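You operate a simulated robot arm through the tools that you are given. There is no shell and no other tool.

The job below is to be done with a simulated robot arm. You get a single attempt, and the scene is never put back.

## Task
Wash the tray's sample through the small sieve till the water runs clear.
Fine: tip the tray into the sieve on the ledge and put it back; wash on the sink grid; tap shut, sieve on the drainer.

It is judged by the outcome, as a careful person would: the job done as asked, and still so three seconds after it is handed in. It fails if anything else is knocked over, pushed out of place, dropped, spilled or broken.

## Robot
A 6-joint arm with a two-finger parallel gripper, fixed in place. Base frame: the origin is at the foot of the arm, x ahead of it, y to its left, z up; the work surface is at about z = 900. Readings come in mm, rad, newtons and seconds.
With the tool pointing down near the work surface it reaches from about 580 to 940 mm from the base axis. Its first joint turns from -2.601 to 2.601 rad. Payload 3.43 kg.
Tool frame: the origin (TCP) lies between the finger pads and is the grasp point; the fingertips stand 34 mm ahead of it; z points along the fingers, y is the line along which they close. The gripper opens to 128 mm. The fingers are 24 mm wide and 12 mm thick; the gripper's body (48 by 130 mm) begins 96 mm behind the TCP.
Orientation is that of the tool frame in the base frame, as a unit quaternion [x, y, z, w]. With the fingers straight down and closing along the base's y, the tool's x points along the base's -x, its y along +y and its z along -z.

## Interface
- The arm moves only by the tool apply_moves. Its argument "plan" is a list that holds one entry, the list of rows, each a list of 7 numbers: the opening, from 0 (shut) to 1 (fully open), then the shift along the tool's x, y, z in mm, then the turn, a rotation vector about the tool's x, y, z in degrees. In form: [[[gripper, tx, ty, tz, ax, ay, az], ...]]. A call has 1 to 20 rows; each row shifts and turns the commanded pose from where the row before left it, along the tool's axes as they then stand. Rows are played at 5 a second. More than 50 mm and 0.15 rad between two rows, or a gripper value outside its range, and nothing of the call is played. Where a pose cannot be reached the arm comes as near as it can. A force on the tool above 40 N (or 10 N above the force at the start of the call, whichever is more), or a blocked arm, ends the call early, and 0.2 s more pass. Each finger travels about 108 mm/s and halts on what it meets, pressing with about 21 N; the grip force reading is that of the motor and also rises with nothing between the fingers. The clock runs only during rows and for 0.2 s after the last one: add rows that do not move to give the fingers time. It gives the time, the measured TCP pose, the force on the tool (base axes), the opening and the grip force at its end, in the units of the frame above (readings bear some noise), with the torque about the TCP (base axes, N m) and any sound that the robot's microphone picked up.
- Cameras (640 x 400 px; columns grow to the right, rows downward): "scene" is fixed at [399, 499.8, 1481.1]; the picture's right is [-1.00, -0.04, 0.00], its down [-0.02, 0.40, -0.91] and it looks along [0.04, -0.91, -0.40] (base axes); focal length 372 px, centre (320, 200). "wrist" rides on the gripper at [76, -11, -160] in the tool frame; the picture's right is [0.15, 0.99, 0.00], its down [-0.88, 0.13, -0.46] and it looks along [-0.45, 0.07, 0.89] (tool axes); focal length 234 px, centre (320, 200).
- snapshot(camera): a new picture of that camera. The clock stands still meanwhile.
- lift_body(by): slides the trunk up (or, below 0, down) by that many mm; the arm rides with it, the base frame stays. It gives what a move gives, with no picture.
- probe_pixels(camera, pixels): for up to 12 pixels [column, row] of the newest picture of that camera ("zoom" is the newest enlarged one), the place [x, y, z] in the base frame of the surface seen there, good to about 2 mm. The clock stands still meanwhile.
- inspect(camera, box): a new picture of the part [left, top, right, bottom] of that camera's present view, enlarged. The clock stands still meanwhile.
- job_done(): hands the job in; it is judged then, once.

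Leave the gripper open and the arm clear of the work at the hand-in unless told otherwise.

The tools are called after "Call:" by a JSON object that holds its "name" and its "arguments". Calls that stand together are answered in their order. apply_moves: Moves the arm, as the interface text tells. Its arguments: {"type":"object","properties":{"plan":{"type":"array"}},"required":["plan"]} The other tools are called the same way: lift_body (by) slides the trunk up or down; snapshot (camera) takes a picture; probe_pixels (camera, pixels) gives the place of the surface under pixels of a picture; inspect (camera, box) takes an enlarged picture of a part of a camera's view; job_done () hands the job in.

At the start:

```text
time: 0.0
ee_pos: [130.1, -810.9, 1194.3]
tcp_rot: [-0.001, 1.0, -0.001, 0.0]
contact_force: [-0.1, -0.3, -0.3]
ft_torque: [0.0, 0.0, 0.0]
width: 127.9
grip_force: 0.1
trunk travel left (down, up): [-675.0, 35.0]
```

scene: 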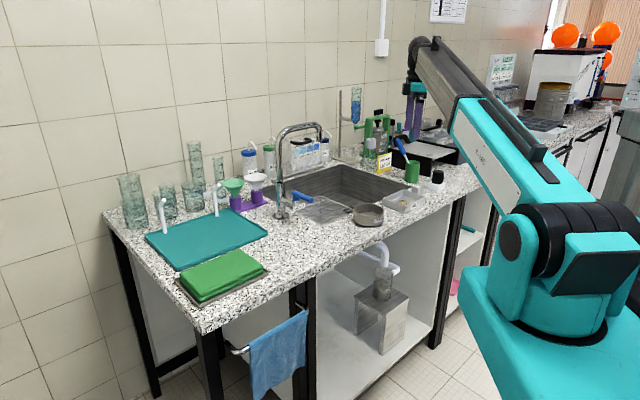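
wrist: 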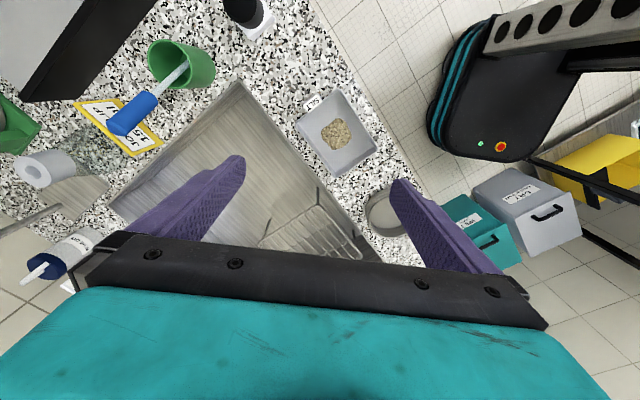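

I see the sink with a tap, a grid, a small sieve on the front ledge near (368,213) in the scene, and a tray with sample at about (403,200). First I'll take enlarged pictures of the work area.

Call:
{"name": "inspect", "arguments": {"camera": "scene", "box": [260, 110, 460, 235]}}

Call:
{"name": "inspect", "arguments": {"camera": "wrist", "box": [100, 60, 440, 272]}}

Call:
{"name": "snapshot", "arguments": {"camera": "scene"}}

Call:
{"name": "snapshot", "arguments": {"camera": "wrist"}}

```text
3.20 times, centred on (360, 172) of scene
```

zoom: 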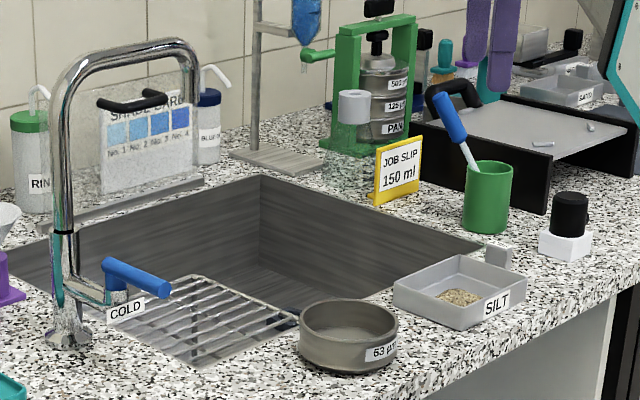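

```text
1.88 times, centred on (270, 166) of wrist
```

zoom: 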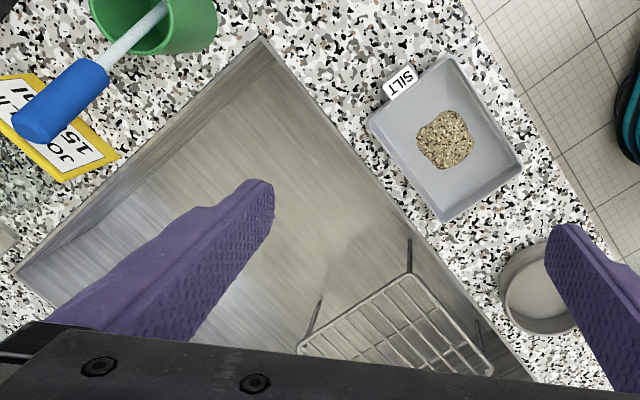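

```text
taken
```

scene: 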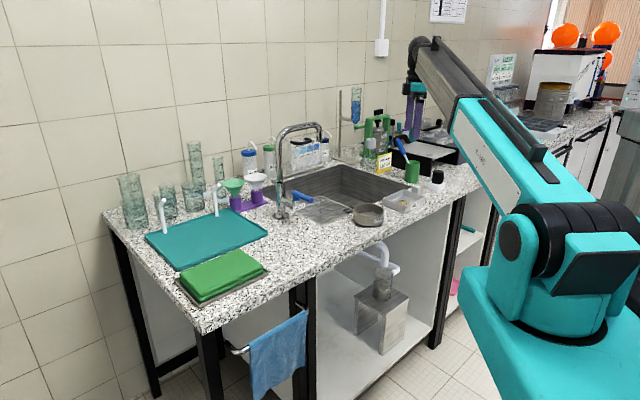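

```text
taken
```

wrist: 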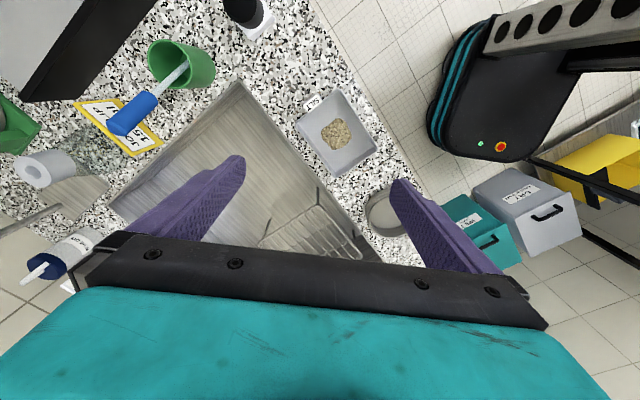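

The sieve is labelled "63 µm" and stands on the ledge; the tray is labelled "SILT". The tap has a blue lever tagged COLD. Next I inspect the left side to find the drainer, and probe key points.

Call:
{"name": "inspect", "arguments": {"camera": "scene", "box": [100, 130, 340, 310]}}

Call:
{"name": "probe_pixels", "arguments": {"camera": "scene", "pixels": [[354, 208], [384, 208], [368, 203], [368, 226], [368, 215], [383, 199], [403, 189], [425, 196], [405, 213], [403, 203], [292, 193], [313, 199]]}}

Call:
{"name": "probe_pixels", "arguments": {"camera": "wrist", "pixels": [[383, 210], [365, 213], [296, 126], [336, 93], [378, 148], [339, 176], [337, 134], [240, 80], [320, 190], [335, 245], [300, 215], [262, 242]]}}

```text
2.22 times, centred on (220, 220) of scene
```

zoom: 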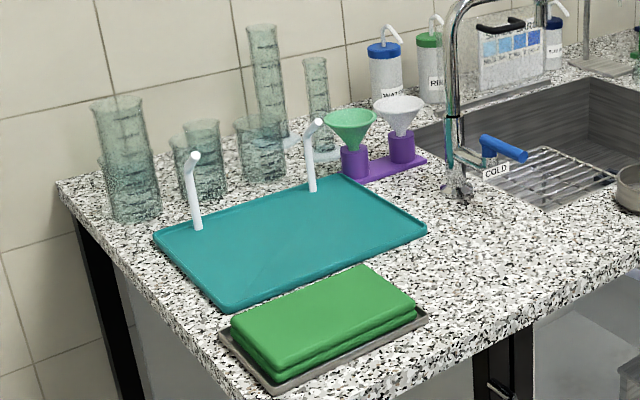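

```text
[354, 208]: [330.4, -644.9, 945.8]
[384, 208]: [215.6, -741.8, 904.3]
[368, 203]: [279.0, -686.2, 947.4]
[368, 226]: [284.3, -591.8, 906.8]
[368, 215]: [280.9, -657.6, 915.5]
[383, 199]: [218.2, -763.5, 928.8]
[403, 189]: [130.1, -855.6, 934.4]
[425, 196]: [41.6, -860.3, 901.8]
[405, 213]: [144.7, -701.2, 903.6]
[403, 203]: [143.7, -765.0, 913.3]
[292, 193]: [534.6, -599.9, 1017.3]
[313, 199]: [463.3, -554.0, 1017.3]
```

```text
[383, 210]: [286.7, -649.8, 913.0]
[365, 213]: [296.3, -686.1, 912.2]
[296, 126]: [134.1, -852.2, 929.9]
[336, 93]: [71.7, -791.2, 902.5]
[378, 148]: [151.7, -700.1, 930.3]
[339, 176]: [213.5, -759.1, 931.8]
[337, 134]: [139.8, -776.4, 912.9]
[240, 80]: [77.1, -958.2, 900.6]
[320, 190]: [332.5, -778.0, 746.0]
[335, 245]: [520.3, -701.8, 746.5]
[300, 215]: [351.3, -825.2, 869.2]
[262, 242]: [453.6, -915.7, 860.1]
```

The counter is rotated about 45° to the base. I probe the tap spout, lever, grid, mat and cloth.

Call:
{"name": "probe_pixels", "arguments": {"camera": "scene", "pixels": [[280, 160], [282, 205], [282, 213], [290, 128], [319, 126], [322, 138], [278, 145], [297, 203], [302, 196], [312, 199], [340, 213], [326, 223]]}}

Call:
{"name": "probe_pixels", "arguments": {"camera": "scene", "pixels": [[147, 237], [182, 270], [268, 234], [225, 206], [205, 235], [173, 231], [218, 213], [210, 300], [195, 290], [265, 268], [235, 252], [215, 265]]}}

Call:
{"name": "inspect", "arguments": {"camera": "scene", "box": [260, 110, 360, 230]}}

```text
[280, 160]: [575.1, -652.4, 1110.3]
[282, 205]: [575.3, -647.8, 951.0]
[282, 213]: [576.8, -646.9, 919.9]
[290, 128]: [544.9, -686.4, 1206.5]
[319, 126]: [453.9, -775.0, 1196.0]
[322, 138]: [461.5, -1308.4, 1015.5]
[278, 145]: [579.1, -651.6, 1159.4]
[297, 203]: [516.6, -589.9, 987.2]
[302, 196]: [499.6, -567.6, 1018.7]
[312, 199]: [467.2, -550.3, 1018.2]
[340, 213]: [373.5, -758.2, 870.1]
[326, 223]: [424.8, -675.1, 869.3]
```

```text
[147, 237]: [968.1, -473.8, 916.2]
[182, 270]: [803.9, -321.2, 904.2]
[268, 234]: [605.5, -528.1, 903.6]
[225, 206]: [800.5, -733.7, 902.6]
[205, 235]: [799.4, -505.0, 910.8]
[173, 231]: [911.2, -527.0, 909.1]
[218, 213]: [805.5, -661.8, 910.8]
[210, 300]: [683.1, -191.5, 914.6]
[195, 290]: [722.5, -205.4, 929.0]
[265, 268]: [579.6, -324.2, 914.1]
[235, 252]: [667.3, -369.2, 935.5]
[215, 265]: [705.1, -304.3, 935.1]
```

```text
3.33 times, centred on (310, 170) of scene
```

zoom: 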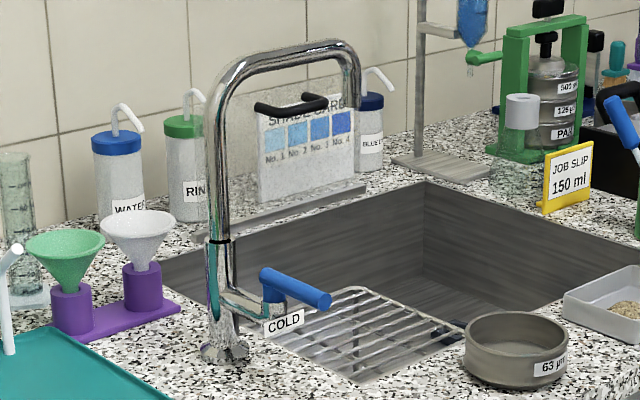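

The tap column is at about (575,-650), the spout ends around (455,-775) at z≈1200, the grid top is at z≈870, and the teal mat with pegs at about (800,-530) looks like the drainer. I'll move up and over toward (300,-560,1270), above everything, to look down on the tap and sieve.

Call:
{"name": "apply_moves", "arguments": {"plan": [[[1, -10, 10, -40, 0, 0, 0], [1, -20, 30, -36, 0, 0, 0], [1, -24, 36, 0, 0, 0, 0], [1, -24, 36, 0, 0, 0, 0], [1, -24, 36, 0, 0, 0, 0], [1, -24, 36, 0, 0, 0, 0], [1, -24, 36, 0, 0, 0, 0], [1, -20, 31, 0, 0, 0, 0]]]}}

Call:
{"name": "snapshot", "arguments": {"camera": "wrist"}}

```text
refused: row 2 steps farther than a row can; nothing moved
```

```text
taken
```

wrist: 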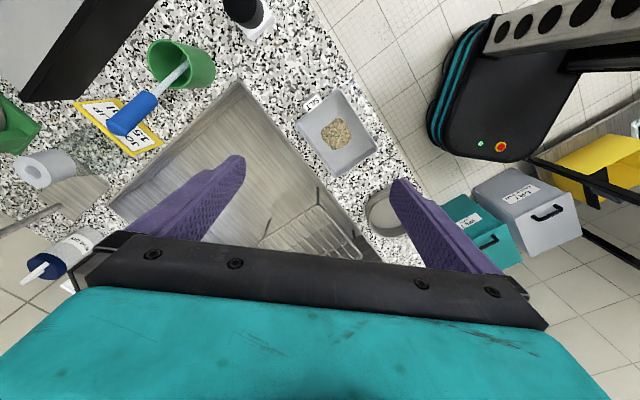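

Row 2 was too long (51 mm), so nothing moved. I'll repeat with shorter steps.

Call:
{"name": "apply_moves", "arguments": {"plan": [[[1, -10, 10, -38, 0, 0, 0], [1, -18, 25, -36, 0, 0, 0], [1, -24, 36, 0, 0, 0, 0], [1, -24, 36, 0, 0, 0, 0], [1, -24, 36, 0, 0, 0, 0], [1, -24, 36, 0, 0, 0, 0], [1, -24, 36, 0, 0, 0, 0], [1, -20, 31, 0, 0, 0, 0]]]}}

Call:
{"name": "snapshot", "arguments": {"camera": "wrist"}}

```text
time: 1.8
ee_pos: [302.7, -572.0, 1253.7]
tcp_rot: [0.0, 1.0, -0.003, 0.001]
contact_force: [1.0, -0.3, -0.4]
ft_torque: [-0.02, 0.03, -0.03]
width: 128.0
grip_force: 0.1
out of reach, approached as far as the arm can: row 7, 8
trunk travel left (down, up): [-675.0, 35.0]
```

```text
taken
```

wrist: 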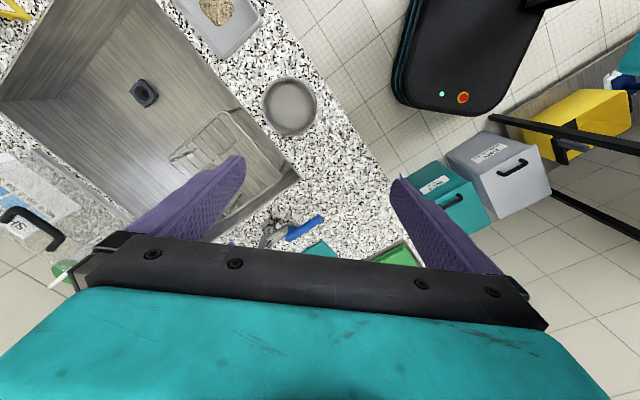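

I now see the sink, the drain (145,92), the grid, the sieve (289,106) and the lever (305,228). I enlarge the tap area and probe the grid and sieve geometry.

Call:
{"name": "inspect", "arguments": {"camera": "wrist", "box": [150, 60, 390, 260]}}

Call:
{"name": "probe_pixels", "arguments": {"camera": "wrist", "pixels": [[270, 110], [316, 107], [289, 80], [294, 133], [289, 106], [262, 8], [145, 92], [190, 155], [220, 118], [298, 176], [170, 158], [275, 185]]}}

Call:
{"name": "probe_pixels", "arguments": {"camera": "wrist", "pixels": [[315, 219], [290, 238], [274, 236], [268, 245], [263, 240], [200, 120], [250, 137], [285, 180], [228, 113], [240, 190], [180, 160], [310, 240]]}}

```text
2.00 times, centred on (270, 160) of wrist
```

zoom: 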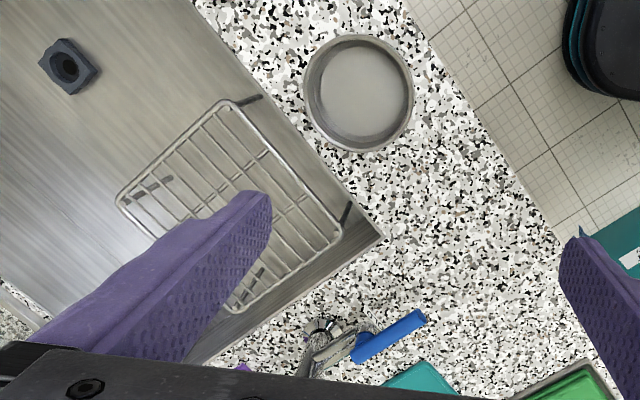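

```text
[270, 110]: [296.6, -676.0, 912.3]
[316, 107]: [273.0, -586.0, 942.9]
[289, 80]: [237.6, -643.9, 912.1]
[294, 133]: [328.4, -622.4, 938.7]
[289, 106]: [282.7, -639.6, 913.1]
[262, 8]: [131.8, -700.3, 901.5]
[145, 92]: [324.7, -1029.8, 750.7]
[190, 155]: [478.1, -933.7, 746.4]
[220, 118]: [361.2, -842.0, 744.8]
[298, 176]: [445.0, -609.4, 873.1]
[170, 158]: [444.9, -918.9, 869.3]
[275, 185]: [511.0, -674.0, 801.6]
```

```text
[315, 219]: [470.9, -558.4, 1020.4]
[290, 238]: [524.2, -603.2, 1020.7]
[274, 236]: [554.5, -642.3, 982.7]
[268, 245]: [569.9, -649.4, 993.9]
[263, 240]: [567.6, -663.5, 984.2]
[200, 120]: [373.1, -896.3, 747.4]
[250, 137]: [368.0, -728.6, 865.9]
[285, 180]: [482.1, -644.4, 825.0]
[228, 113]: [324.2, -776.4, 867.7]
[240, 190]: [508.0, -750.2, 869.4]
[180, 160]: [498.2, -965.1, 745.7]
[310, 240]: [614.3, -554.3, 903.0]
```

The sieve is about 100 mm across, centred near (283,-638), with its rim at z≈945. I look at the under-sink box and the rest of the bench for labels before planning.

Call:
{"name": "inspect", "arguments": {"camera": "scene", "box": [330, 225, 450, 345]}}

Call:
{"name": "inspect", "arguments": {"camera": "scene", "box": [265, 115, 345, 225]}}

Call:
{"name": "inspect", "arguments": {"camera": "scene", "box": [340, 165, 440, 235]}}

Call:
{"name": "probe_pixels", "arguments": {"camera": "wrist", "pixels": [[222, 110], [168, 160], [280, 180], [226, 215], [272, 192], [300, 178], [262, 95], [252, 165], [255, 190], [216, 140]]}}

```text
3.33 times, centred on (390, 285) of scene
```

zoom: 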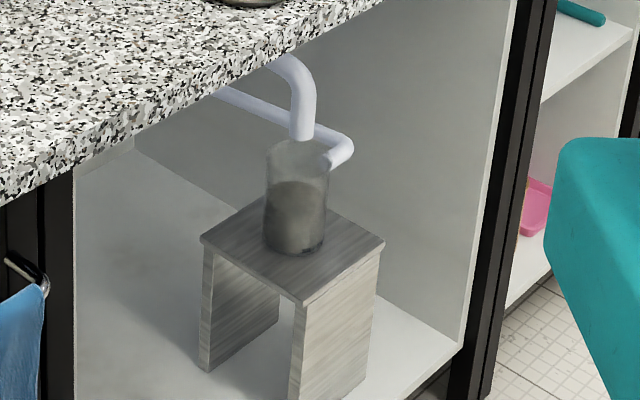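

```text
3.64 times, centred on (305, 170) of scene
```

zoom: 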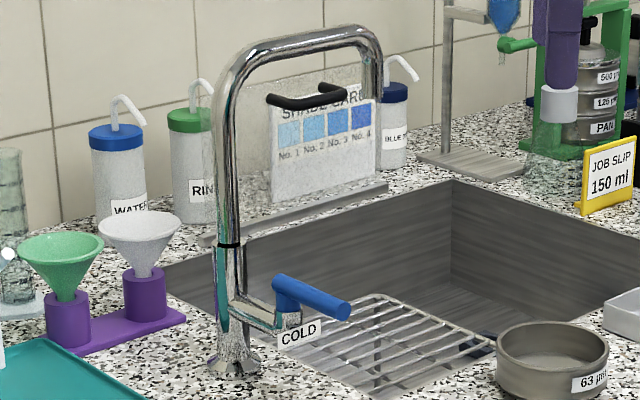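

```text
5.71 times, centred on (390, 200) of scene
```

zoom: 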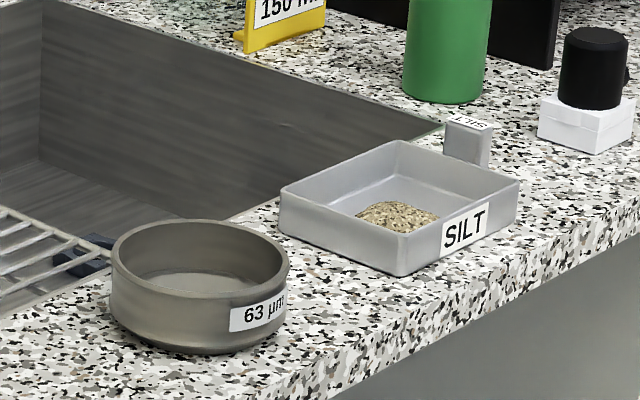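

```text
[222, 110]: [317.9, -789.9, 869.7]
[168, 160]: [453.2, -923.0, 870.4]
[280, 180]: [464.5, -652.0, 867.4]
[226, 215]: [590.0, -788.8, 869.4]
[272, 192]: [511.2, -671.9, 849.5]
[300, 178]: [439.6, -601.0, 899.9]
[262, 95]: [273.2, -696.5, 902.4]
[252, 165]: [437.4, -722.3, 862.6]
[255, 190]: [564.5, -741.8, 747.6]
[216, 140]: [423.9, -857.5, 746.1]
```

The drain runs into a clear pot below the sink, where I can judge the clarity of the water. The tray seems to have a tab handle on its far (right) end. I probe the tray and handle in the newest zoom.

Call:
{"name": "probe_pixels", "arguments": {"camera": "zoom", "pixels": [[470, 124], [455, 120], [488, 128], [465, 150], [481, 162], [283, 192], [396, 143], [518, 182], [402, 240], [395, 270], [514, 215], [400, 215]]}}

Call:
{"name": "inspect", "arguments": {"camera": "scene", "box": [400, 175, 430, 205]}}

```text
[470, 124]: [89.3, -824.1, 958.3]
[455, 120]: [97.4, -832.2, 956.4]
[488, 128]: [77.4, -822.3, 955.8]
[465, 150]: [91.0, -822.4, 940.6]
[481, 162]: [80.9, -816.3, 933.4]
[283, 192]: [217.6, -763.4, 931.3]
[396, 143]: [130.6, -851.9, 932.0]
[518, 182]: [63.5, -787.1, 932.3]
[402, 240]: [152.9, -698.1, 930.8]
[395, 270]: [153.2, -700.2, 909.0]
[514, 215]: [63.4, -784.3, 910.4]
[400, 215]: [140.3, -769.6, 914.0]
```

```text
13.33 times, centred on (415, 190) of scene
```

zoom: 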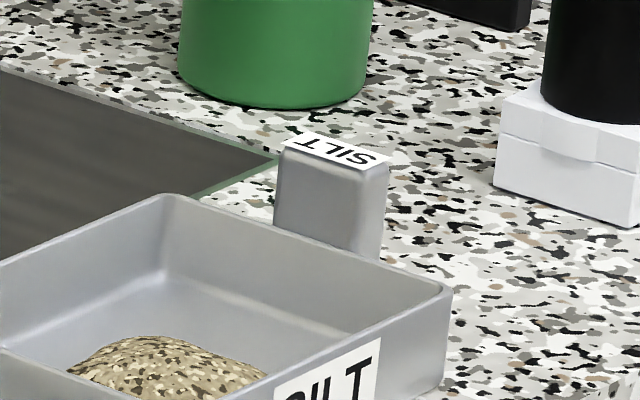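

The tray lies at 45° with centre ≈(140,-775), rim z≈931, and a tab handle on its end. To understand the arm's own shape (for tilting clearances), I'll take a fresh scene picture and probe points on the arm.

Call:
{"name": "snapshot", "arguments": {"camera": "scene"}}

```text
taken
```

scene: 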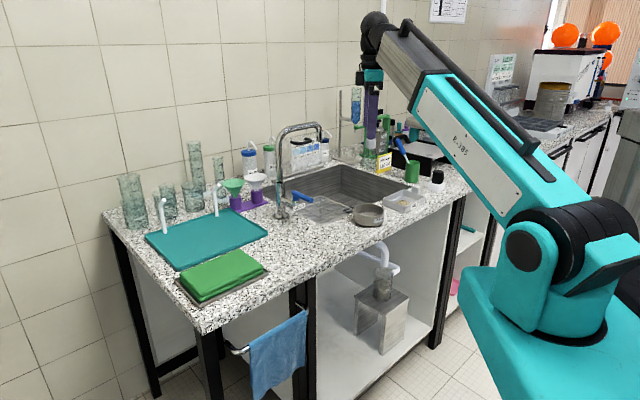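

I probe arm points: wrist area (375,35), forearm end (400,60), forearm (480,150), elbow joint (525,250), elbow (570,230), base part (520,310).

Call:
{"name": "probe_pixels", "arguments": {"camera": "scene", "pixels": [[375, 20], [370, 55], [371, 75], [370, 110], [400, 60], [480, 150], [525, 250], [570, 230], [610, 260], [520, 310], [470, 290], [580, 340]]}}

```text
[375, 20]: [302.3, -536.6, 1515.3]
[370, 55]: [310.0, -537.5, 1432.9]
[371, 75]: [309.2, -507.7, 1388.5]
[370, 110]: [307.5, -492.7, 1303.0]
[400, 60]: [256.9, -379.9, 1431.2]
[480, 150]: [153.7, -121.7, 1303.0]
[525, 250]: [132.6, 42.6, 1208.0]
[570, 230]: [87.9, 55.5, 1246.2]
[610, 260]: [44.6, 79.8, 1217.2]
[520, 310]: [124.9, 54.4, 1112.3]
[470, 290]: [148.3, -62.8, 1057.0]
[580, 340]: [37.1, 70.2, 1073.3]
```

The arm has a shoulder near z≈1210 and a telescoping boom with the wrist about 250 mm above the TCP. I'll go above the tray to (140,-775,1150), turn the tool 45° so the fingers close across the tray's width, and take a picture there.

Call:
{"name": "apply_moves", "arguments": {"plan": [[[1, 22.6, -30, 16.9, 0, 0, 0], [1, 22.6, -30, 16.9, 0, 0, 0], [1, 22.6, -30, 16.9, 0, 0, 0], [1, 22.6, -30, 16.9, 0, 0, 0], [1, 22.6, -30, 16.9, 0, 0, 0], [1, 22.6, -30, 16.9, 0, 0, 0], [1, 22.6, -30, 16.9, 0, 0, 0], [1, 0, 0, 0, 0, 0, -7.5], [1, 0, 0, 0, 0, 0, -7.5], [1, 0, 0, 0, 0, 0, -7.5], [1, 0, 0, 0, 0, 0, -7.5], [1, 0, 0, 0, 0, 0, -7.5], [1, 0, 0, 0, 0, 0, -7.5], [1, 0, 0, 0, 0, 0, 0]]]}}

Call:
{"name": "snapshot", "arguments": {"camera": "wrist"}}

```text
time: 4.8
ee_pos: [142.9, -782.8, 1134.7]
tcp_rot: [-0.384, 0.924, 0.0, 0.0]
contact_force: [0.1, 0.6, 0.2]
ft_torque: [-0.01, -0.01, -0.01]
width: 128.0
grip_force: 0.1
trunk travel left (down, up): [-675.0, 35.0]
```

```text
taken
```

wrist: 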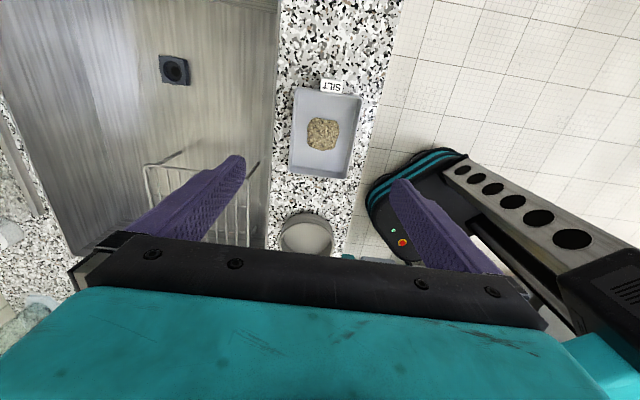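

The tool is turned 45° and squarely above the tray. I enlarge the tray view for exact geometry of tray, handle and sieve.

Call:
{"name": "inspect", "arguments": {"camera": "wrist", "box": [260, 60, 400, 190]}}

Call:
{"name": "inspect", "arguments": {"camera": "wrist", "box": [260, 160, 400, 260]}}

Call:
{"name": "probe_pixels", "arguments": {"camera": "wrist", "pixels": [[296, 88], [360, 95], [354, 177], [290, 175], [323, 80], [323, 90], [342, 82], [342, 92], [332, 84], [280, 232], [330, 240], [306, 214]]}}

```text
3.08 times, centred on (330, 125) of wrist
```

zoom: 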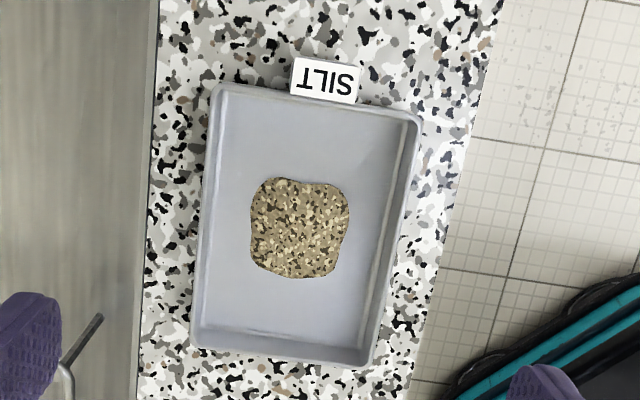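

```text
4.00 times, centred on (330, 210) of wrist
```

zoom: 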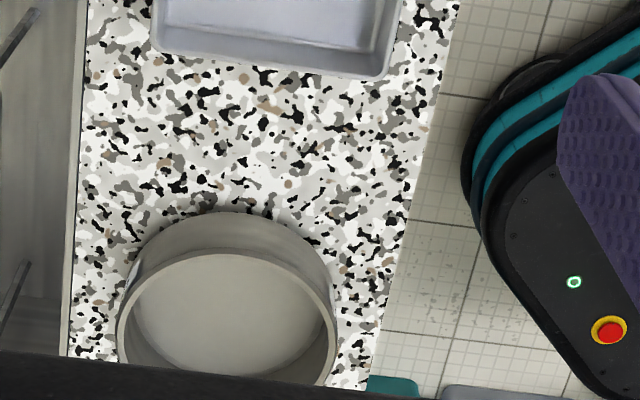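

```text
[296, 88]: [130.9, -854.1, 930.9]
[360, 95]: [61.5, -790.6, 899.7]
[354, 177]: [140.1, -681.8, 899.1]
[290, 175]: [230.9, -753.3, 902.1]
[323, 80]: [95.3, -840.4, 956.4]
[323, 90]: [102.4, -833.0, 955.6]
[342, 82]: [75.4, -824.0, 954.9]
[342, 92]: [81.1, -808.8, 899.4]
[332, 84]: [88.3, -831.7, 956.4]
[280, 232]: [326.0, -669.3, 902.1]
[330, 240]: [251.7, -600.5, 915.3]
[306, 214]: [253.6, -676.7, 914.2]
```

The handle is 26 mm wide at about (87,-829), top z≈956. Before tilting there, I check heights of neighbouring things: knob on white block (437,178), green cup (411,170), brush (402,145), black stand, from the scene camera.

Call:
{"name": "snapshot", "arguments": {"camera": "scene"}}

Call:
{"name": "inspect", "arguments": {"camera": "scene", "box": [360, 110, 470, 200]}}

```text
taken
```

scene: 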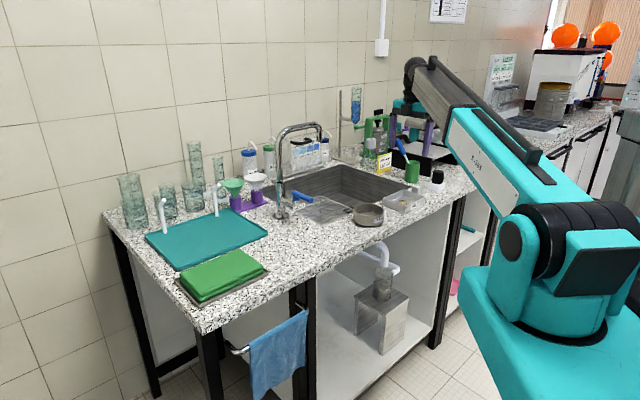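

```text
4.44 times, centred on (415, 155) of scene
```

zoom: 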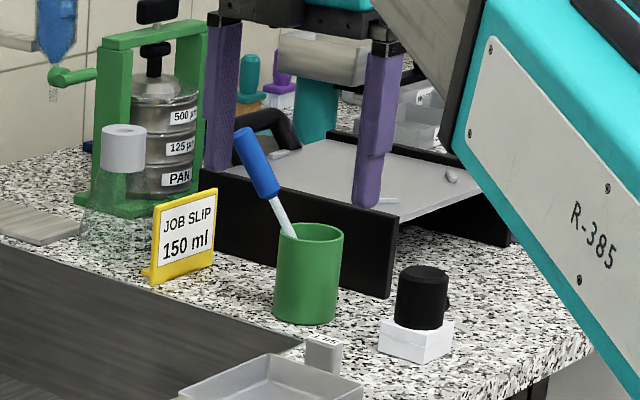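

I probe the neighbours in this zoom.

Call:
{"name": "probe_pixels", "arguments": {"camera": "zoom", "pixels": [[421, 272], [450, 330], [382, 348], [420, 310], [310, 230], [310, 300], [243, 140], [265, 185], [230, 180], [395, 218], [505, 235], [185, 205]]}}

```text
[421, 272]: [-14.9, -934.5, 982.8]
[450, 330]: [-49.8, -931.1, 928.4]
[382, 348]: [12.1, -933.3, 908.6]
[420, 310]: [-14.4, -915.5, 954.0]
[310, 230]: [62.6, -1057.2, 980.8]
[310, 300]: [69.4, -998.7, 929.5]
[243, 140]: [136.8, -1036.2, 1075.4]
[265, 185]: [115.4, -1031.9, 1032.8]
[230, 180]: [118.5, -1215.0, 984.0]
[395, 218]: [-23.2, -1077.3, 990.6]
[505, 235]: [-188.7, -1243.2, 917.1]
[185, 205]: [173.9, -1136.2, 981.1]
```

The knob (top z 983) and cup stay clear of a modest tilt. I plan to hold the tray by its two long sides with the tool leaned 35° back (so that tipping it ends with the gripper still above horizontal). I test that lean now above the tray at z≈1005, fingers open, nothing touched.

Call:
{"name": "apply_moves", "arguments": {"plan": [[[1, 0, 0, 40, 0, 0, 0], [1, 0, 0, 45, 0, 0, 0], [1, 0, 0, 45, 0, 0, 0], [1, 0, 0, 0, 0, -7, 0], [1, 0, 0, 0, 0, -7, 0], [1, 0, 0, 0, 0, -7, 0], [1, 0, 0, 0, 0, -7, 0], [1, 0, 0, 0, 0, -7, 0], [1, 0, 0, 0, 0, 0, 0]]]}}

Call:
{"name": "snapshot", "arguments": {"camera": "scene"}}

Call:
{"name": "snapshot", "arguments": {"camera": "wrist"}}

```text
time: 6.8
ee_pos: [144.4, -782.4, 1005.3]
tcp_rot: [-0.365, 0.881, 0.115, 0.279]
contact_force: [-0.4, 0.0, -0.9]
ft_torque: [-0.03, 0.03, 0.02]
width: 128.2
grip_force: 0.0
trunk travel left (down, up): [-675.0, 35.0]
```

```text
taken
```

scene: 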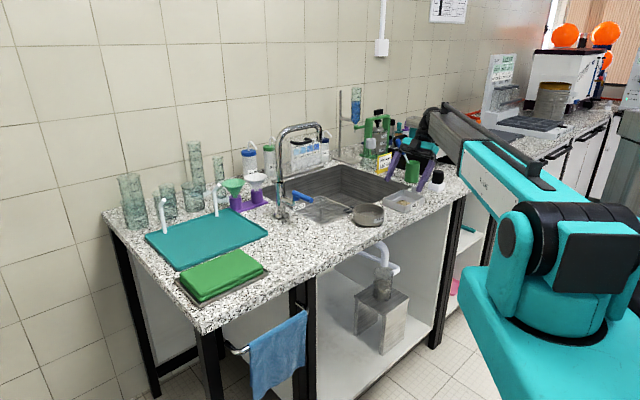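

```text
taken
```

wrist: 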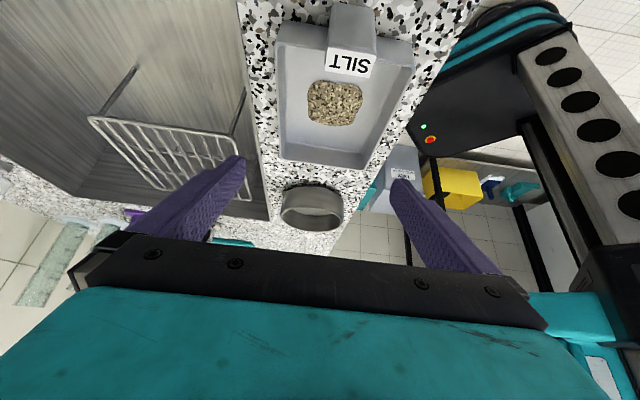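

The leaned pose is reached without trouble. Next I test the tipping pose in free air: move over the sieve at z≈1035, swing 10°, and tip in two calls, empty-handed, checking clearance from the tap lever at (463,-552,1017).

Call:
{"name": "apply_moves", "arguments": {"plan": [[[1, -33.8, 1.4, 17.5, 0, 0, 0], [1, -33.8, 1.4, 17.5, 0, 0, 0], [1, -33.8, 1.4, 17.5, 0, 0, 0], [1, -33.8, 1.4, 17.5, 0, 0, 0], [1, -33.8, 1.4, 17.5, 0, 0, 0], [1, -33.8, 1.4, 17.5, 0, 0, 0], [1, 0, 0, 0, -2.87, 0, -4.1], [1, 0, 0, 0, -2.87, 0, -4.1], [1, 0, 0, 0, 0, 7.8, 0], [1, 0, 0, 0, 0, 7.8, 0], [1, 0, 0, 0, 0, 7.8, 0], [1, 0, 0, 0, 0, 7.8, 0], [1, 0, 0, 0, 0, 7.8, 0], [1, 0, 0, 0, 0, 7.8, 0], [1, 0, 0, 0, 0, 7.8, 0], [1, 0, 0, 0, 0, 7.8, 0], [1, 0, 0, 0, 0, 7.8, 0]]]}}

Call:
{"name": "snapshot", "arguments": {"camera": "scene"}}

```text
time: 10.4
ee_pos: [298.1, -616.2, 1036.1]
tcp_rot: [-0.44, 0.845, -0.14, -0.269]
contact_force: [0.0, -0.2, 0.6]
ft_torque: [-0.01, -0.02, 0.01]
width: 128.2
grip_force: 0.1
trunk travel left (down, up): [-675.0, 35.0]
```

```text
taken
```

scene: 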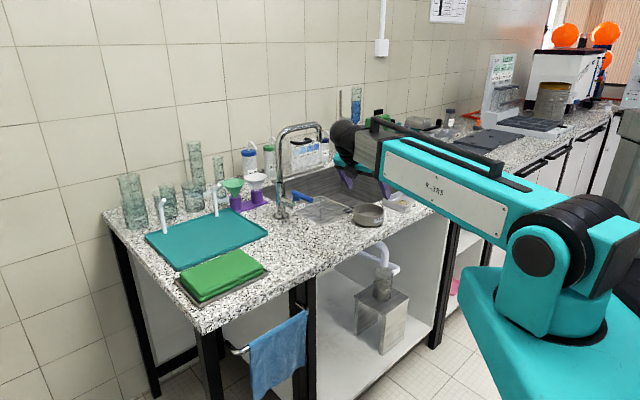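

Reached so far with the tool leaned 35° the other way. I continue tipping 40° more in small steps, watching the reading.

Call:
{"name": "apply_moves", "arguments": {"plan": [[[1, 0, 0, 0, 0, 6.7, 0], [1, 0, 0, 0, 0, 6.7, 0], [1, 0, 0, 0, 0, 6.7, 0], [1, 0, 0, 0, 0, 6.7, 0], [1, 0, 0, 0, 0, 6.7, 0], [1, 0, 0, 0, 0, 6.7, 0], [1, 0, 0, 0, 0, 0, 0]]]}}

Call:
{"name": "snapshot", "arguments": {"camera": "scene"}}

Call:
{"name": "inspect", "arguments": {"camera": "scene", "box": [260, 110, 440, 235]}}

```text
time: 12.0
ee_pos: [299.4, -616.4, 1035.3]
tcp_rot: [-0.365, 0.701, -0.283, -0.543]
contact_force: [0.9, -0.9, -0.7]
ft_torque: [-0.02, -0.01, 0.01]
width: 128.0
grip_force: 0.1
trunk travel left (down, up): [-675.0, 35.0]
```

```text
taken
```

scene: 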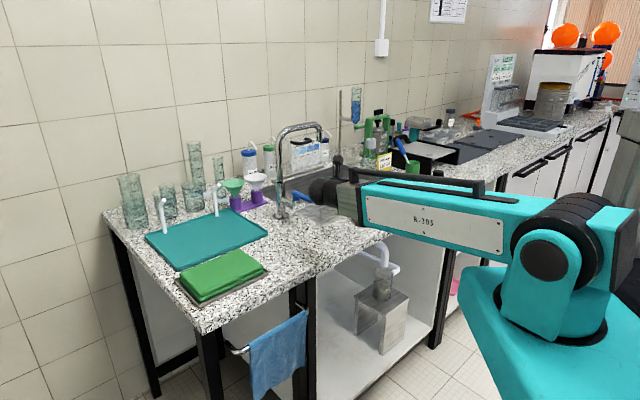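

```text
3.20 times, centred on (350, 172) of scene
```

zoom: 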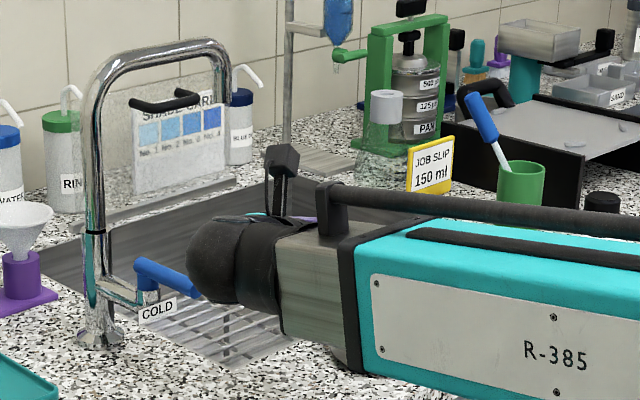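

The tipping pose is reachable. I check how close the wrist is to the lever by probing it.

Call:
{"name": "probe_pixels", "arguments": {"camera": "zoom", "pixels": [[192, 290], [200, 250], [215, 270], [240, 240], [260, 300], [190, 270], [205, 298], [285, 155], [140, 265], [195, 285]]}}

Call:
{"name": "snapshot", "arguments": {"camera": "wrist"}}

```text
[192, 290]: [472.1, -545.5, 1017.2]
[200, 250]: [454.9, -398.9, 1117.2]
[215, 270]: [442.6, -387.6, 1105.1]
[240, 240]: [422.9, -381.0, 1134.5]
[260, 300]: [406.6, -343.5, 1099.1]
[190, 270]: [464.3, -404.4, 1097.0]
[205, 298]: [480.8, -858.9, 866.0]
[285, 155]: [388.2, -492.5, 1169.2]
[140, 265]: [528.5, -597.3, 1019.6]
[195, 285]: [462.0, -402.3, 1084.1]
```

```text
taken
```

wrist: 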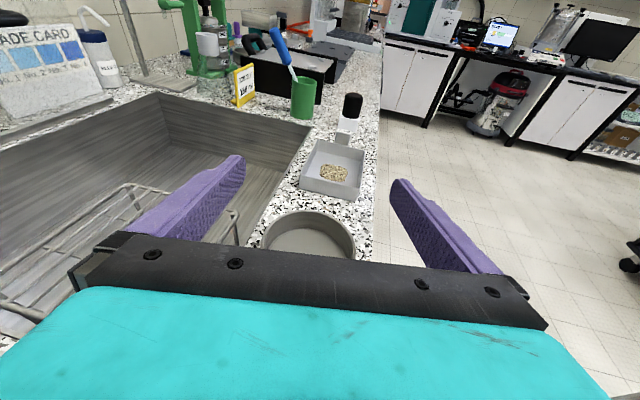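

The wrist clears the lever by about 14 cm. I test 10° more of tip, then come back to the level-lean position in reverse.

Call:
{"name": "apply_moves", "arguments": {"plan": [[[1, 0, 0, 0, 0, 6, 0], [1, 0, 0, 0, 0, 6, 0], [1, 0, 0, 0, 0, 0, 0]]]}}

```text
time: 12.8
ee_pos: [297.5, -615.7, 1036.2]
tcp_rot: [-0.333, 0.641, -0.319, -0.613]
contact_force: [-1.0, 0.8, 0.0]
ft_torque: [-0.01, -0.02, 0.02]
width: 127.9
grip_force: 0.1
trunk travel left (down, up): [-675.0, 35.0]
```

θ up to about 122° is available. I return: undo the tip, undo the swing, then go back above the tray.

Call:
{"name": "apply_moves", "arguments": {"plan": [[[1, 0, 0, 0, 0, -7.2, 0], [1, 0, 0, 0, 0, -7.2, 0], [1, 0, 0, 0, 0, -7.2, 0], [1, 0, 0, 0, 0, -7.2, 0], [1, 0, 0, 0, 0, -7.2, 0], [1, 0, 0, 0, 0, -7.2, 0], [1, 0, 0, 0, 0, -7.2, 0], [1, 0, 0, 0, 0, -7.2, 0], [1, 0, 0, 0, 0, -7.2, 0], [1, 0, 0, 0, 0, -7.2, 0], [1, 0, 0, 0, 0, -7.2, 0], [1, 0, 0, 0, 0, -7.2, 0], [1, 0, 0, 0, 0, -7.2, 0], [1, 0, 0, 0, 0, -7.2, 0], [1, 0, 0, 0, 0, -7.2, 0], [1, 0, 0, 0, 0, -7.2, 0], [1, 0, 0, 0, 0, -7.2, 0], [1, 0, 0, 0, 2.87, 0, 4.1], [1, 0, 0, 0, 2.87, 0, 4.1], [1, 0, 0, 0, 0, 0, 0]]]}}

Call:
{"name": "apply_moves", "arguments": {"plan": [[[1, 35.1, -0.2, -18.3, 0, 0, 0], [1, 35.1, -0.2, -18.3, 0, 0, 0], [1, 35.1, -0.2, -18.3, 0, 0, 0], [1, 35.1, -0.2, -18.3, 0, 0, 0], [1, 35.1, -0.2, -18.3, 0, 0, 0], [1, 35.1, -0.2, -18.3, 0, 0, 0], [1, 0, 0, 0, 0, 0, 0]]]}}

Call:
{"name": "snapshot", "arguments": {"camera": "wrist"}}

```text
time: 17.0
ee_pos: [297.6, -616.2, 1034.5]
tcp_rot: [-0.364, 0.882, 0.115, 0.277]
contact_force: [-0.2, 0.1, -0.3]
ft_torque: [-0.01, -0.02, -0.02]
width: 128.2
grip_force: 0.0
trunk travel left (down, up): [-675.0, 35.0]
```

```text
time: 18.6
ee_pos: [131.6, -784.5, 1004.5]
tcp_rot: [-0.364, 0.881, 0.115, 0.279]
contact_force: [-1.0, 0.3, 0.8]
ft_torque: [0.0, -0.02, 0.02]
width: 128.0
grip_force: 0.2
trunk travel left (down, up): [-675.0, 35.0]
```

```text
taken
```

wrist: 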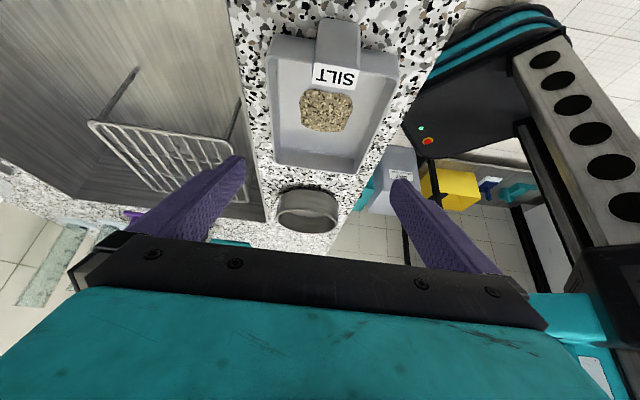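

The tool's centre line matches the tray's (both at 648 along the cross direction). I lower straight down 64 mm so the fingers straddle the tray's long sides.

Call:
{"name": "apply_moves", "arguments": {"plan": [[[1, 10, 0, 14.2, 0, 0, 0], [1, 10, 0, 14.2, 0, 0, 0], [1, 8, 0, 11.4, 0, 0, 0], [1, 5, 0, 7.1, 0, 0, 0], [1, 4, 0, 5.9, 0, 0, 0], [1, 0, 0, 0, 0, 0, 0]]]}}

Call:
{"name": "snapshot", "arguments": {"camera": "scene"}}

Call:
{"name": "inspect", "arguments": {"camera": "scene", "box": [370, 140, 470, 220]}}

Call:
{"name": "snapshot", "arguments": {"camera": "wrist"}}

```text
time: 20.0
ee_pos: [132.6, -784.0, 938.8]
tcp_rot: [-0.365, 0.881, 0.114, 0.278]
contact_force: [0.4, -0.1, 0.0]
ft_torque: [0.05, -0.01, -0.01]
width: 128.1
grip_force: 0.0
trunk travel left (down, up): [-675.0, 35.0]
```

```text
taken
```

scene: 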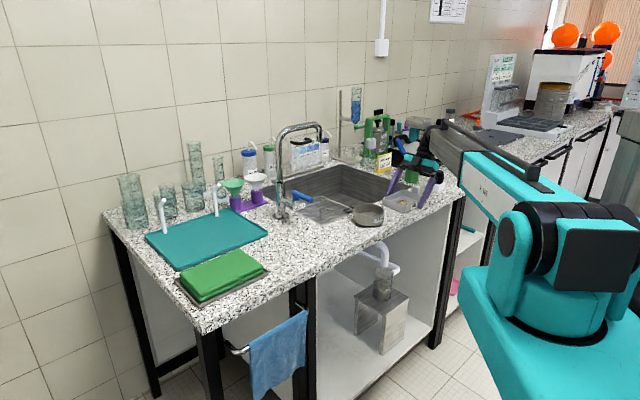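

```text
5.00 times, centred on (420, 180) of scene
```

zoom: 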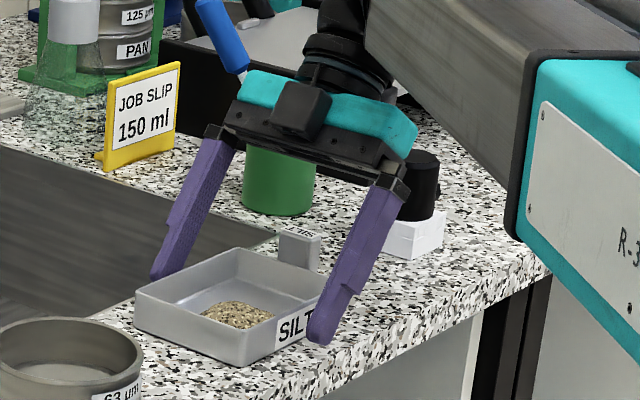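

```text
taken
```

wrist: 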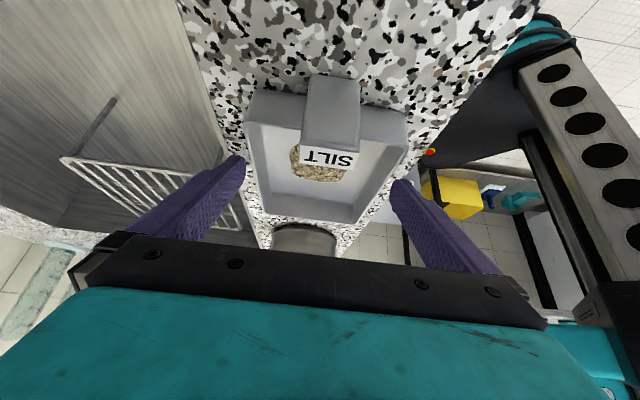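

The fingers straddle the tray with clearance on both sides. I close gently in steps.

Call:
{"name": "apply_moves", "arguments": {"plan": [[[0.85, 0, 0, 0, 0, 0, 0], [0.76, 0, 0, 0, 0, 0, 0], [0.74, 0, 0, 0, 0, 0, 0], [0.72, 0, 0, 0, 0, 0, 0], [0.7, 0, 0, 0, 0, 0, 0], [0.65, 0, 0, 0, 0, 0, 0], [0.5, 0, 0, 0, 0, 0, 0], [0.5, 0, 0, 0, 0, 0, 0]]]}}

Call:
{"name": "inspect", "arguments": {"camera": "scene", "box": [370, 140, 470, 220]}}

Call:
{"name": "snapshot", "arguments": {"camera": "wrist"}}

```text
time: 21.8
ee_pos: [131.5, -783.2, 940.3]
tcp_rot: [-0.364, 0.881, 0.114, 0.278]
contact_force: [0.2, 0.1, 0.5]
ft_torque: [-0.05, -0.07, 0.01]
width: 99.6
grip_force: 20.7
trunk travel left (down, up): [-675.0, 35.0]
```

```text
5.00 times, centred on (420, 180) of scene
```

zoom: 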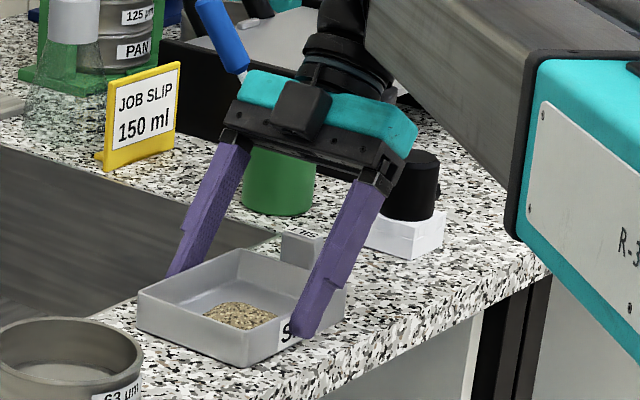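

```text
taken
```

wrist: 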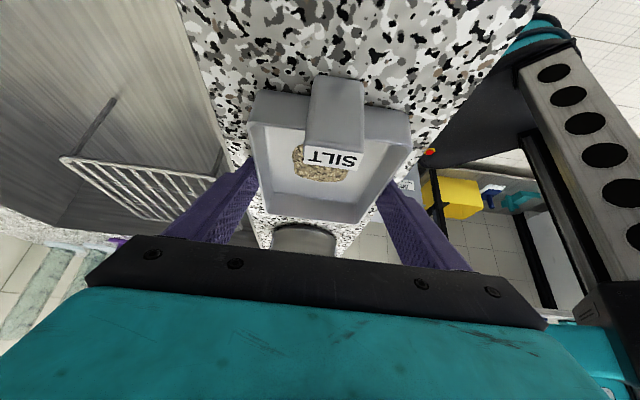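

Gripped at 99.6 mm with 20.7 N. I lift 20 mm slowly and look.

Call:
{"name": "apply_moves", "arguments": {"plan": [[[0.5, -2.9, 0, -4.1, 0, 0, 0], [0.5, -2.9, 0, -4.1, 0, 0, 0], [0.5, -2.9, 0, -4.1, 0, 0, 0], [0.5, -2.9, 0, -4.1, 0, 0, 0], [0.5, 0, 0, 0, 0, 0, 0]]]}}

Call:
{"name": "inspect", "arguments": {"camera": "scene", "box": [370, 140, 470, 220]}}

```text
time: 23.0
ee_pos: [132.9, -783.8, 959.1]
tcp_rot: [-0.365, 0.881, 0.115, 0.278]
contact_force: [-0.4, 0.0, -0.7]
ft_torque: [-0.01, 0.01, -0.01]
width: 99.1
grip_force: 20.9
trunk travel left (down, up): [-675.0, 35.0]
```

```text
5.00 times, centred on (420, 180) of scene
```

zoom: 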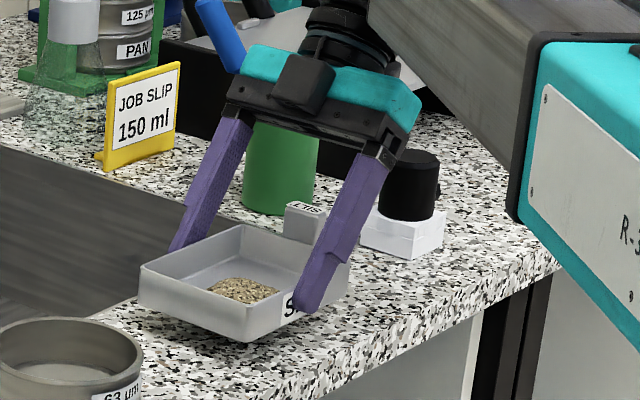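

The tray hangs level. I raise it to z≈1005, bring its free end over the sieve, and swing 10°.

Call:
{"name": "apply_moves", "arguments": {"plan": [[[0.5, -6.6, 0, -9.4, 0, 0, 0], [0.5, -6.6, 0, -9.4, 0, 0, 0], [0.5, -6.6, 0, -9.4, 0, 0, 0], [0.5, -6.6, 0, -9.4, 0, 0, 0], [0.5, -15.4, -2.1, 10.8, 0, 0, 0], [0.5, -15.4, -2.1, 10.8, 0, 0, 0], [0.5, -15.4, -2.1, 10.8, 0, 0, 0], [0.5, -15.4, -2.1, 10.8, 0, 0, 0], [0.5, -15.4, -2.1, 10.8, 0, 0, 0], [0.5, -15.4, -2.1, 10.8, 0, 0, 0], [0.5, -15.4, -2.1, 10.8, 0, 0, 0], [0.5, 0, 0, 0, -1.435, 0, -2.05], [0.5, 0, 0, 0, -1.435, 0, -2.05], [0.5, 0, 0, 0, -1.435, 0, -2.05], [0.5, 0, 0, 0, -1.435, 0, -2.05], [0.5, 0, 0, 0, 0, 0, 0]]]}}

Call:
{"name": "snapshot", "arguments": {"camera": "scene"}}

Call:
{"name": "inspect", "arguments": {"camera": "scene", "box": [330, 150, 430, 235]}}

Call:
{"name": "snapshot", "arguments": {"camera": "wrist"}}

```text
time: 26.4
ee_pos: [235.8, -701.3, 1004.9]
tcp_rot: [-0.441, 0.847, 0.136, 0.265]
contact_force: [-0.2, 0.2, -1.2]
ft_torque: [0.0, -0.02, -0.04]
width: 99.2
grip_force: 20.8
trunk travel left (down, up): [-675.0, 35.0]
```

```text
taken
```

scene: 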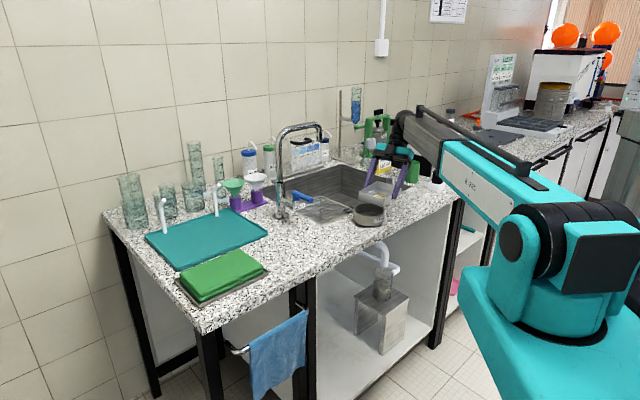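

```text
4.71 times, centred on (380, 192) of scene
```

zoom: 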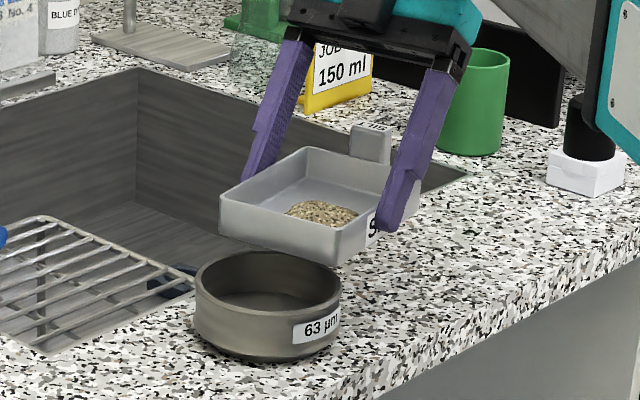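

```text
taken
```

wrist: 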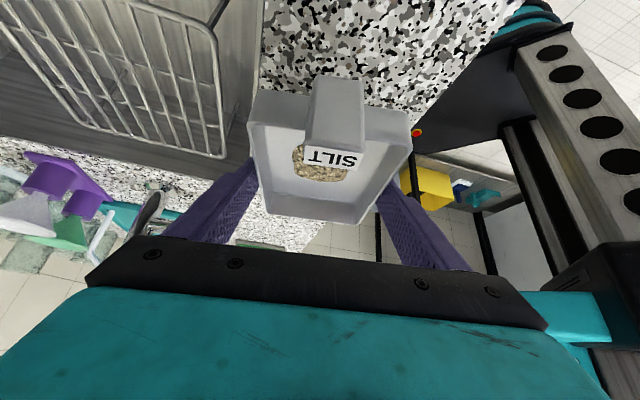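

The tray's free end hangs over the back half of the sieve. I probe the tray end corners and the sieve rim to verify alignment.

Call:
{"name": "probe_pixels", "arguments": {"camera": "zoom", "pixels": [[223, 200], [341, 236], [280, 218], [335, 260], [197, 275], [340, 285], [270, 253], [265, 345], [268, 330], [262, 300], [310, 150], [365, 170]]}}

```text
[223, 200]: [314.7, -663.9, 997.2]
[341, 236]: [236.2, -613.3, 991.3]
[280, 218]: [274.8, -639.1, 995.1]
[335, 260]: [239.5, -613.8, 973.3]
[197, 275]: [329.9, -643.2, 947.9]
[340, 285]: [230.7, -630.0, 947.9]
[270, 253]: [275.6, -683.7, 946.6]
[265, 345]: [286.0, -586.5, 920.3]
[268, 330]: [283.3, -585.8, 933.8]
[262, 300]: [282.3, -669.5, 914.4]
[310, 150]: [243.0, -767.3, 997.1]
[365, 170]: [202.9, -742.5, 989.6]
```

The tray end edge is centred on the sieve within about 3 mm (edge mid (275,-639), sieve centre (280,-636)). I start tipping slowly to 45°, keeping the lip in place and clear of the rim.

Call:
{"name": "apply_moves", "arguments": {"plan": [[[0.5, 5.8, -2.4, -4.1, 0, 0, 0], [0.5, -4.15, 0, -4.15, 0, 5, 0], [0.5, -4.15, 0, -4.15, 0, 5, 0], [0.5, -4.15, 0, -4.15, 0, 5, 0], [0.5, -4.29, 0, -3.8, 0, 5, 0], [0.5, -4.29, 0, -3.8, 0, 5, 0], [0.5, -4.29, 0, -3.8, 0, 5, 0], [0.5, -4.56, 0, -3.27, 0, 5, 0], [0.5, -4.56, 0, -3.27, 0, 5, 0], [0.5, -4.56, 0, -3.27, 0, 5, 0], [0.5, 0, 0, 0, 0, 0, 0]]]}}

Call:
{"name": "inspect", "arguments": {"camera": "scene", "box": [330, 150, 430, 235]}}

Call:
{"name": "snapshot", "arguments": {"camera": "wrist"}}

```text
time: 28.8
ee_pos: [250.0, -686.1, 1047.1]
tcp_rot: [-0.46, 0.884, -0.04, -0.078]
contact_force: [-1.4, 0.9, -0.8]
ft_torque: [0.0, -0.02, -0.01]
width: 99.4
grip_force: 20.7
trunk travel left (down, up): [-675.0, 35.0]
```

```text
4.71 times, centred on (380, 192) of scene
```

zoom: 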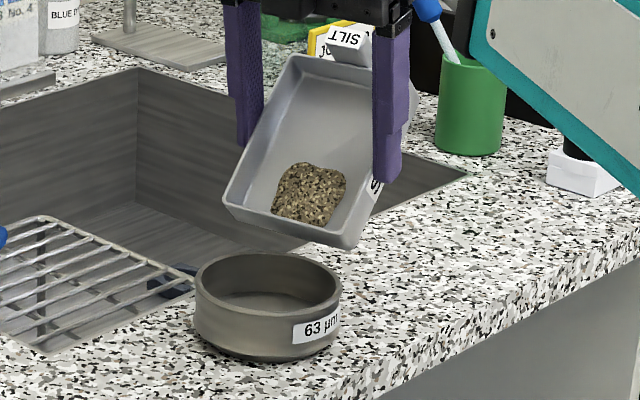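

```text
taken
```

wrist: 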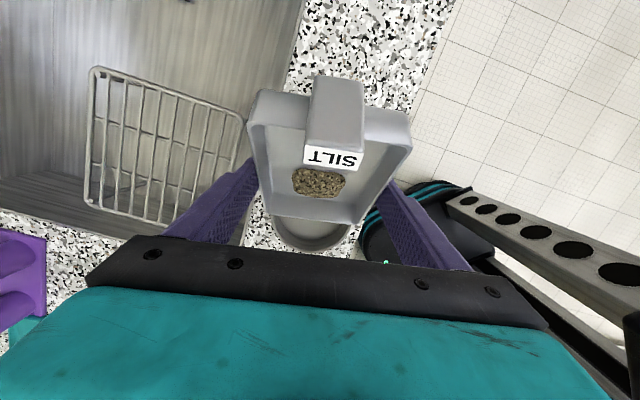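

At 45° the sample has slid toward the lip but stays in. I probe the lip against the sieve.

Call:
{"name": "probe_pixels", "arguments": {"camera": "zoom", "pixels": [[227, 200], [347, 246], [288, 226], [224, 190], [345, 240], [268, 253]]}}

```text
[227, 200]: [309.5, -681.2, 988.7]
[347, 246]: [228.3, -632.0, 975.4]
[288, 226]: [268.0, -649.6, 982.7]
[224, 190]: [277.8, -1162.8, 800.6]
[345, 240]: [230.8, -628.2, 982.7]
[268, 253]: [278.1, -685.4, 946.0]
```

The lip is about 18 mm behind the sieve centre; I nudge it 6 mm forward and continue tipping to 75°.

Call:
{"name": "apply_moves", "arguments": {"plan": [[[0.5, -5.9, 0, -1, 0, 0, 0], [0.5, -5.03, 0, -2.88, 0, 5, 0], [0.5, -5.03, 0, -2.88, 0, 5, 0], [0.5, -5.03, 0, -2.88, 0, 5, 0], [0.5, -5.67, 0, -2.82, 0, 5, 0], [0.5, -5.67, 0, -2.82, 0, 5, 0], [0.5, -5.67, 0, -2.82, 0, 5, 0], [0.5, 0, 0, 0, 0, 0, 0]]]}}

Call:
{"name": "inspect", "arguments": {"camera": "scene", "box": [330, 150, 430, 235]}}

Call:
{"name": "snapshot", "arguments": {"camera": "wrist"}}

```text
time: 30.6
ee_pos: [274.0, -650.7, 1051.0]
tcp_rot: [-0.433, 0.834, -0.158, -0.304]
contact_force: [0.0, 0.4, -0.7]
ft_torque: [0.04, 0.02, -0.01]
width: 99.3
grip_force: 21.0
trunk travel left (down, up): [-675.0, 35.0]
```

```text
4.71 times, centred on (380, 192) of scene
```

zoom: 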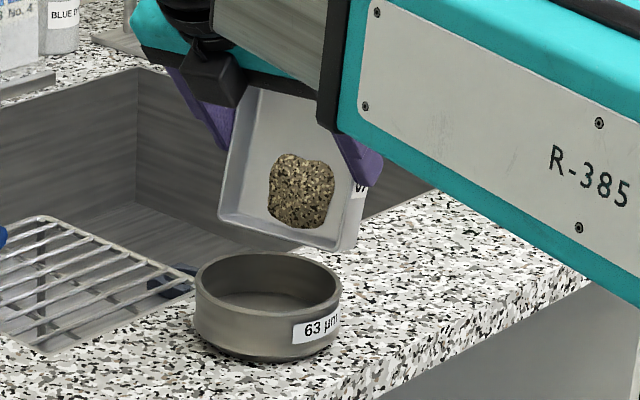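

```text
taken
```

wrist: 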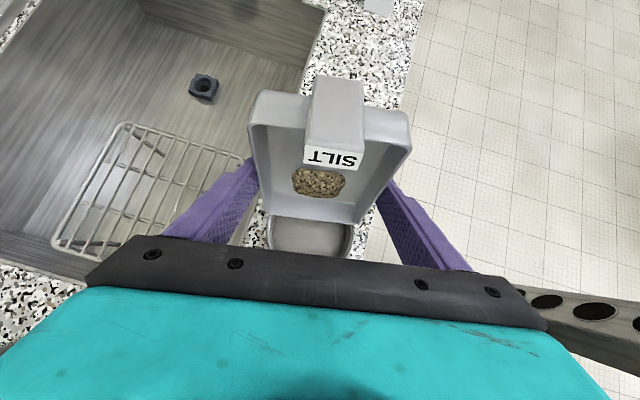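

At 75° the blob still clings to the tray floor. I probe the lip position before going past vertical.

Call:
{"name": "probe_pixels", "arguments": {"camera": "zoom", "pixels": [[222, 208], [352, 247], [285, 232], [300, 237], [240, 215], [300, 190]]}}

```text
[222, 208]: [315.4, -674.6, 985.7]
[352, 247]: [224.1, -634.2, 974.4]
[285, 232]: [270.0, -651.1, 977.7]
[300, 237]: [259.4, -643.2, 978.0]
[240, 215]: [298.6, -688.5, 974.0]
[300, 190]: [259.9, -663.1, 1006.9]
```

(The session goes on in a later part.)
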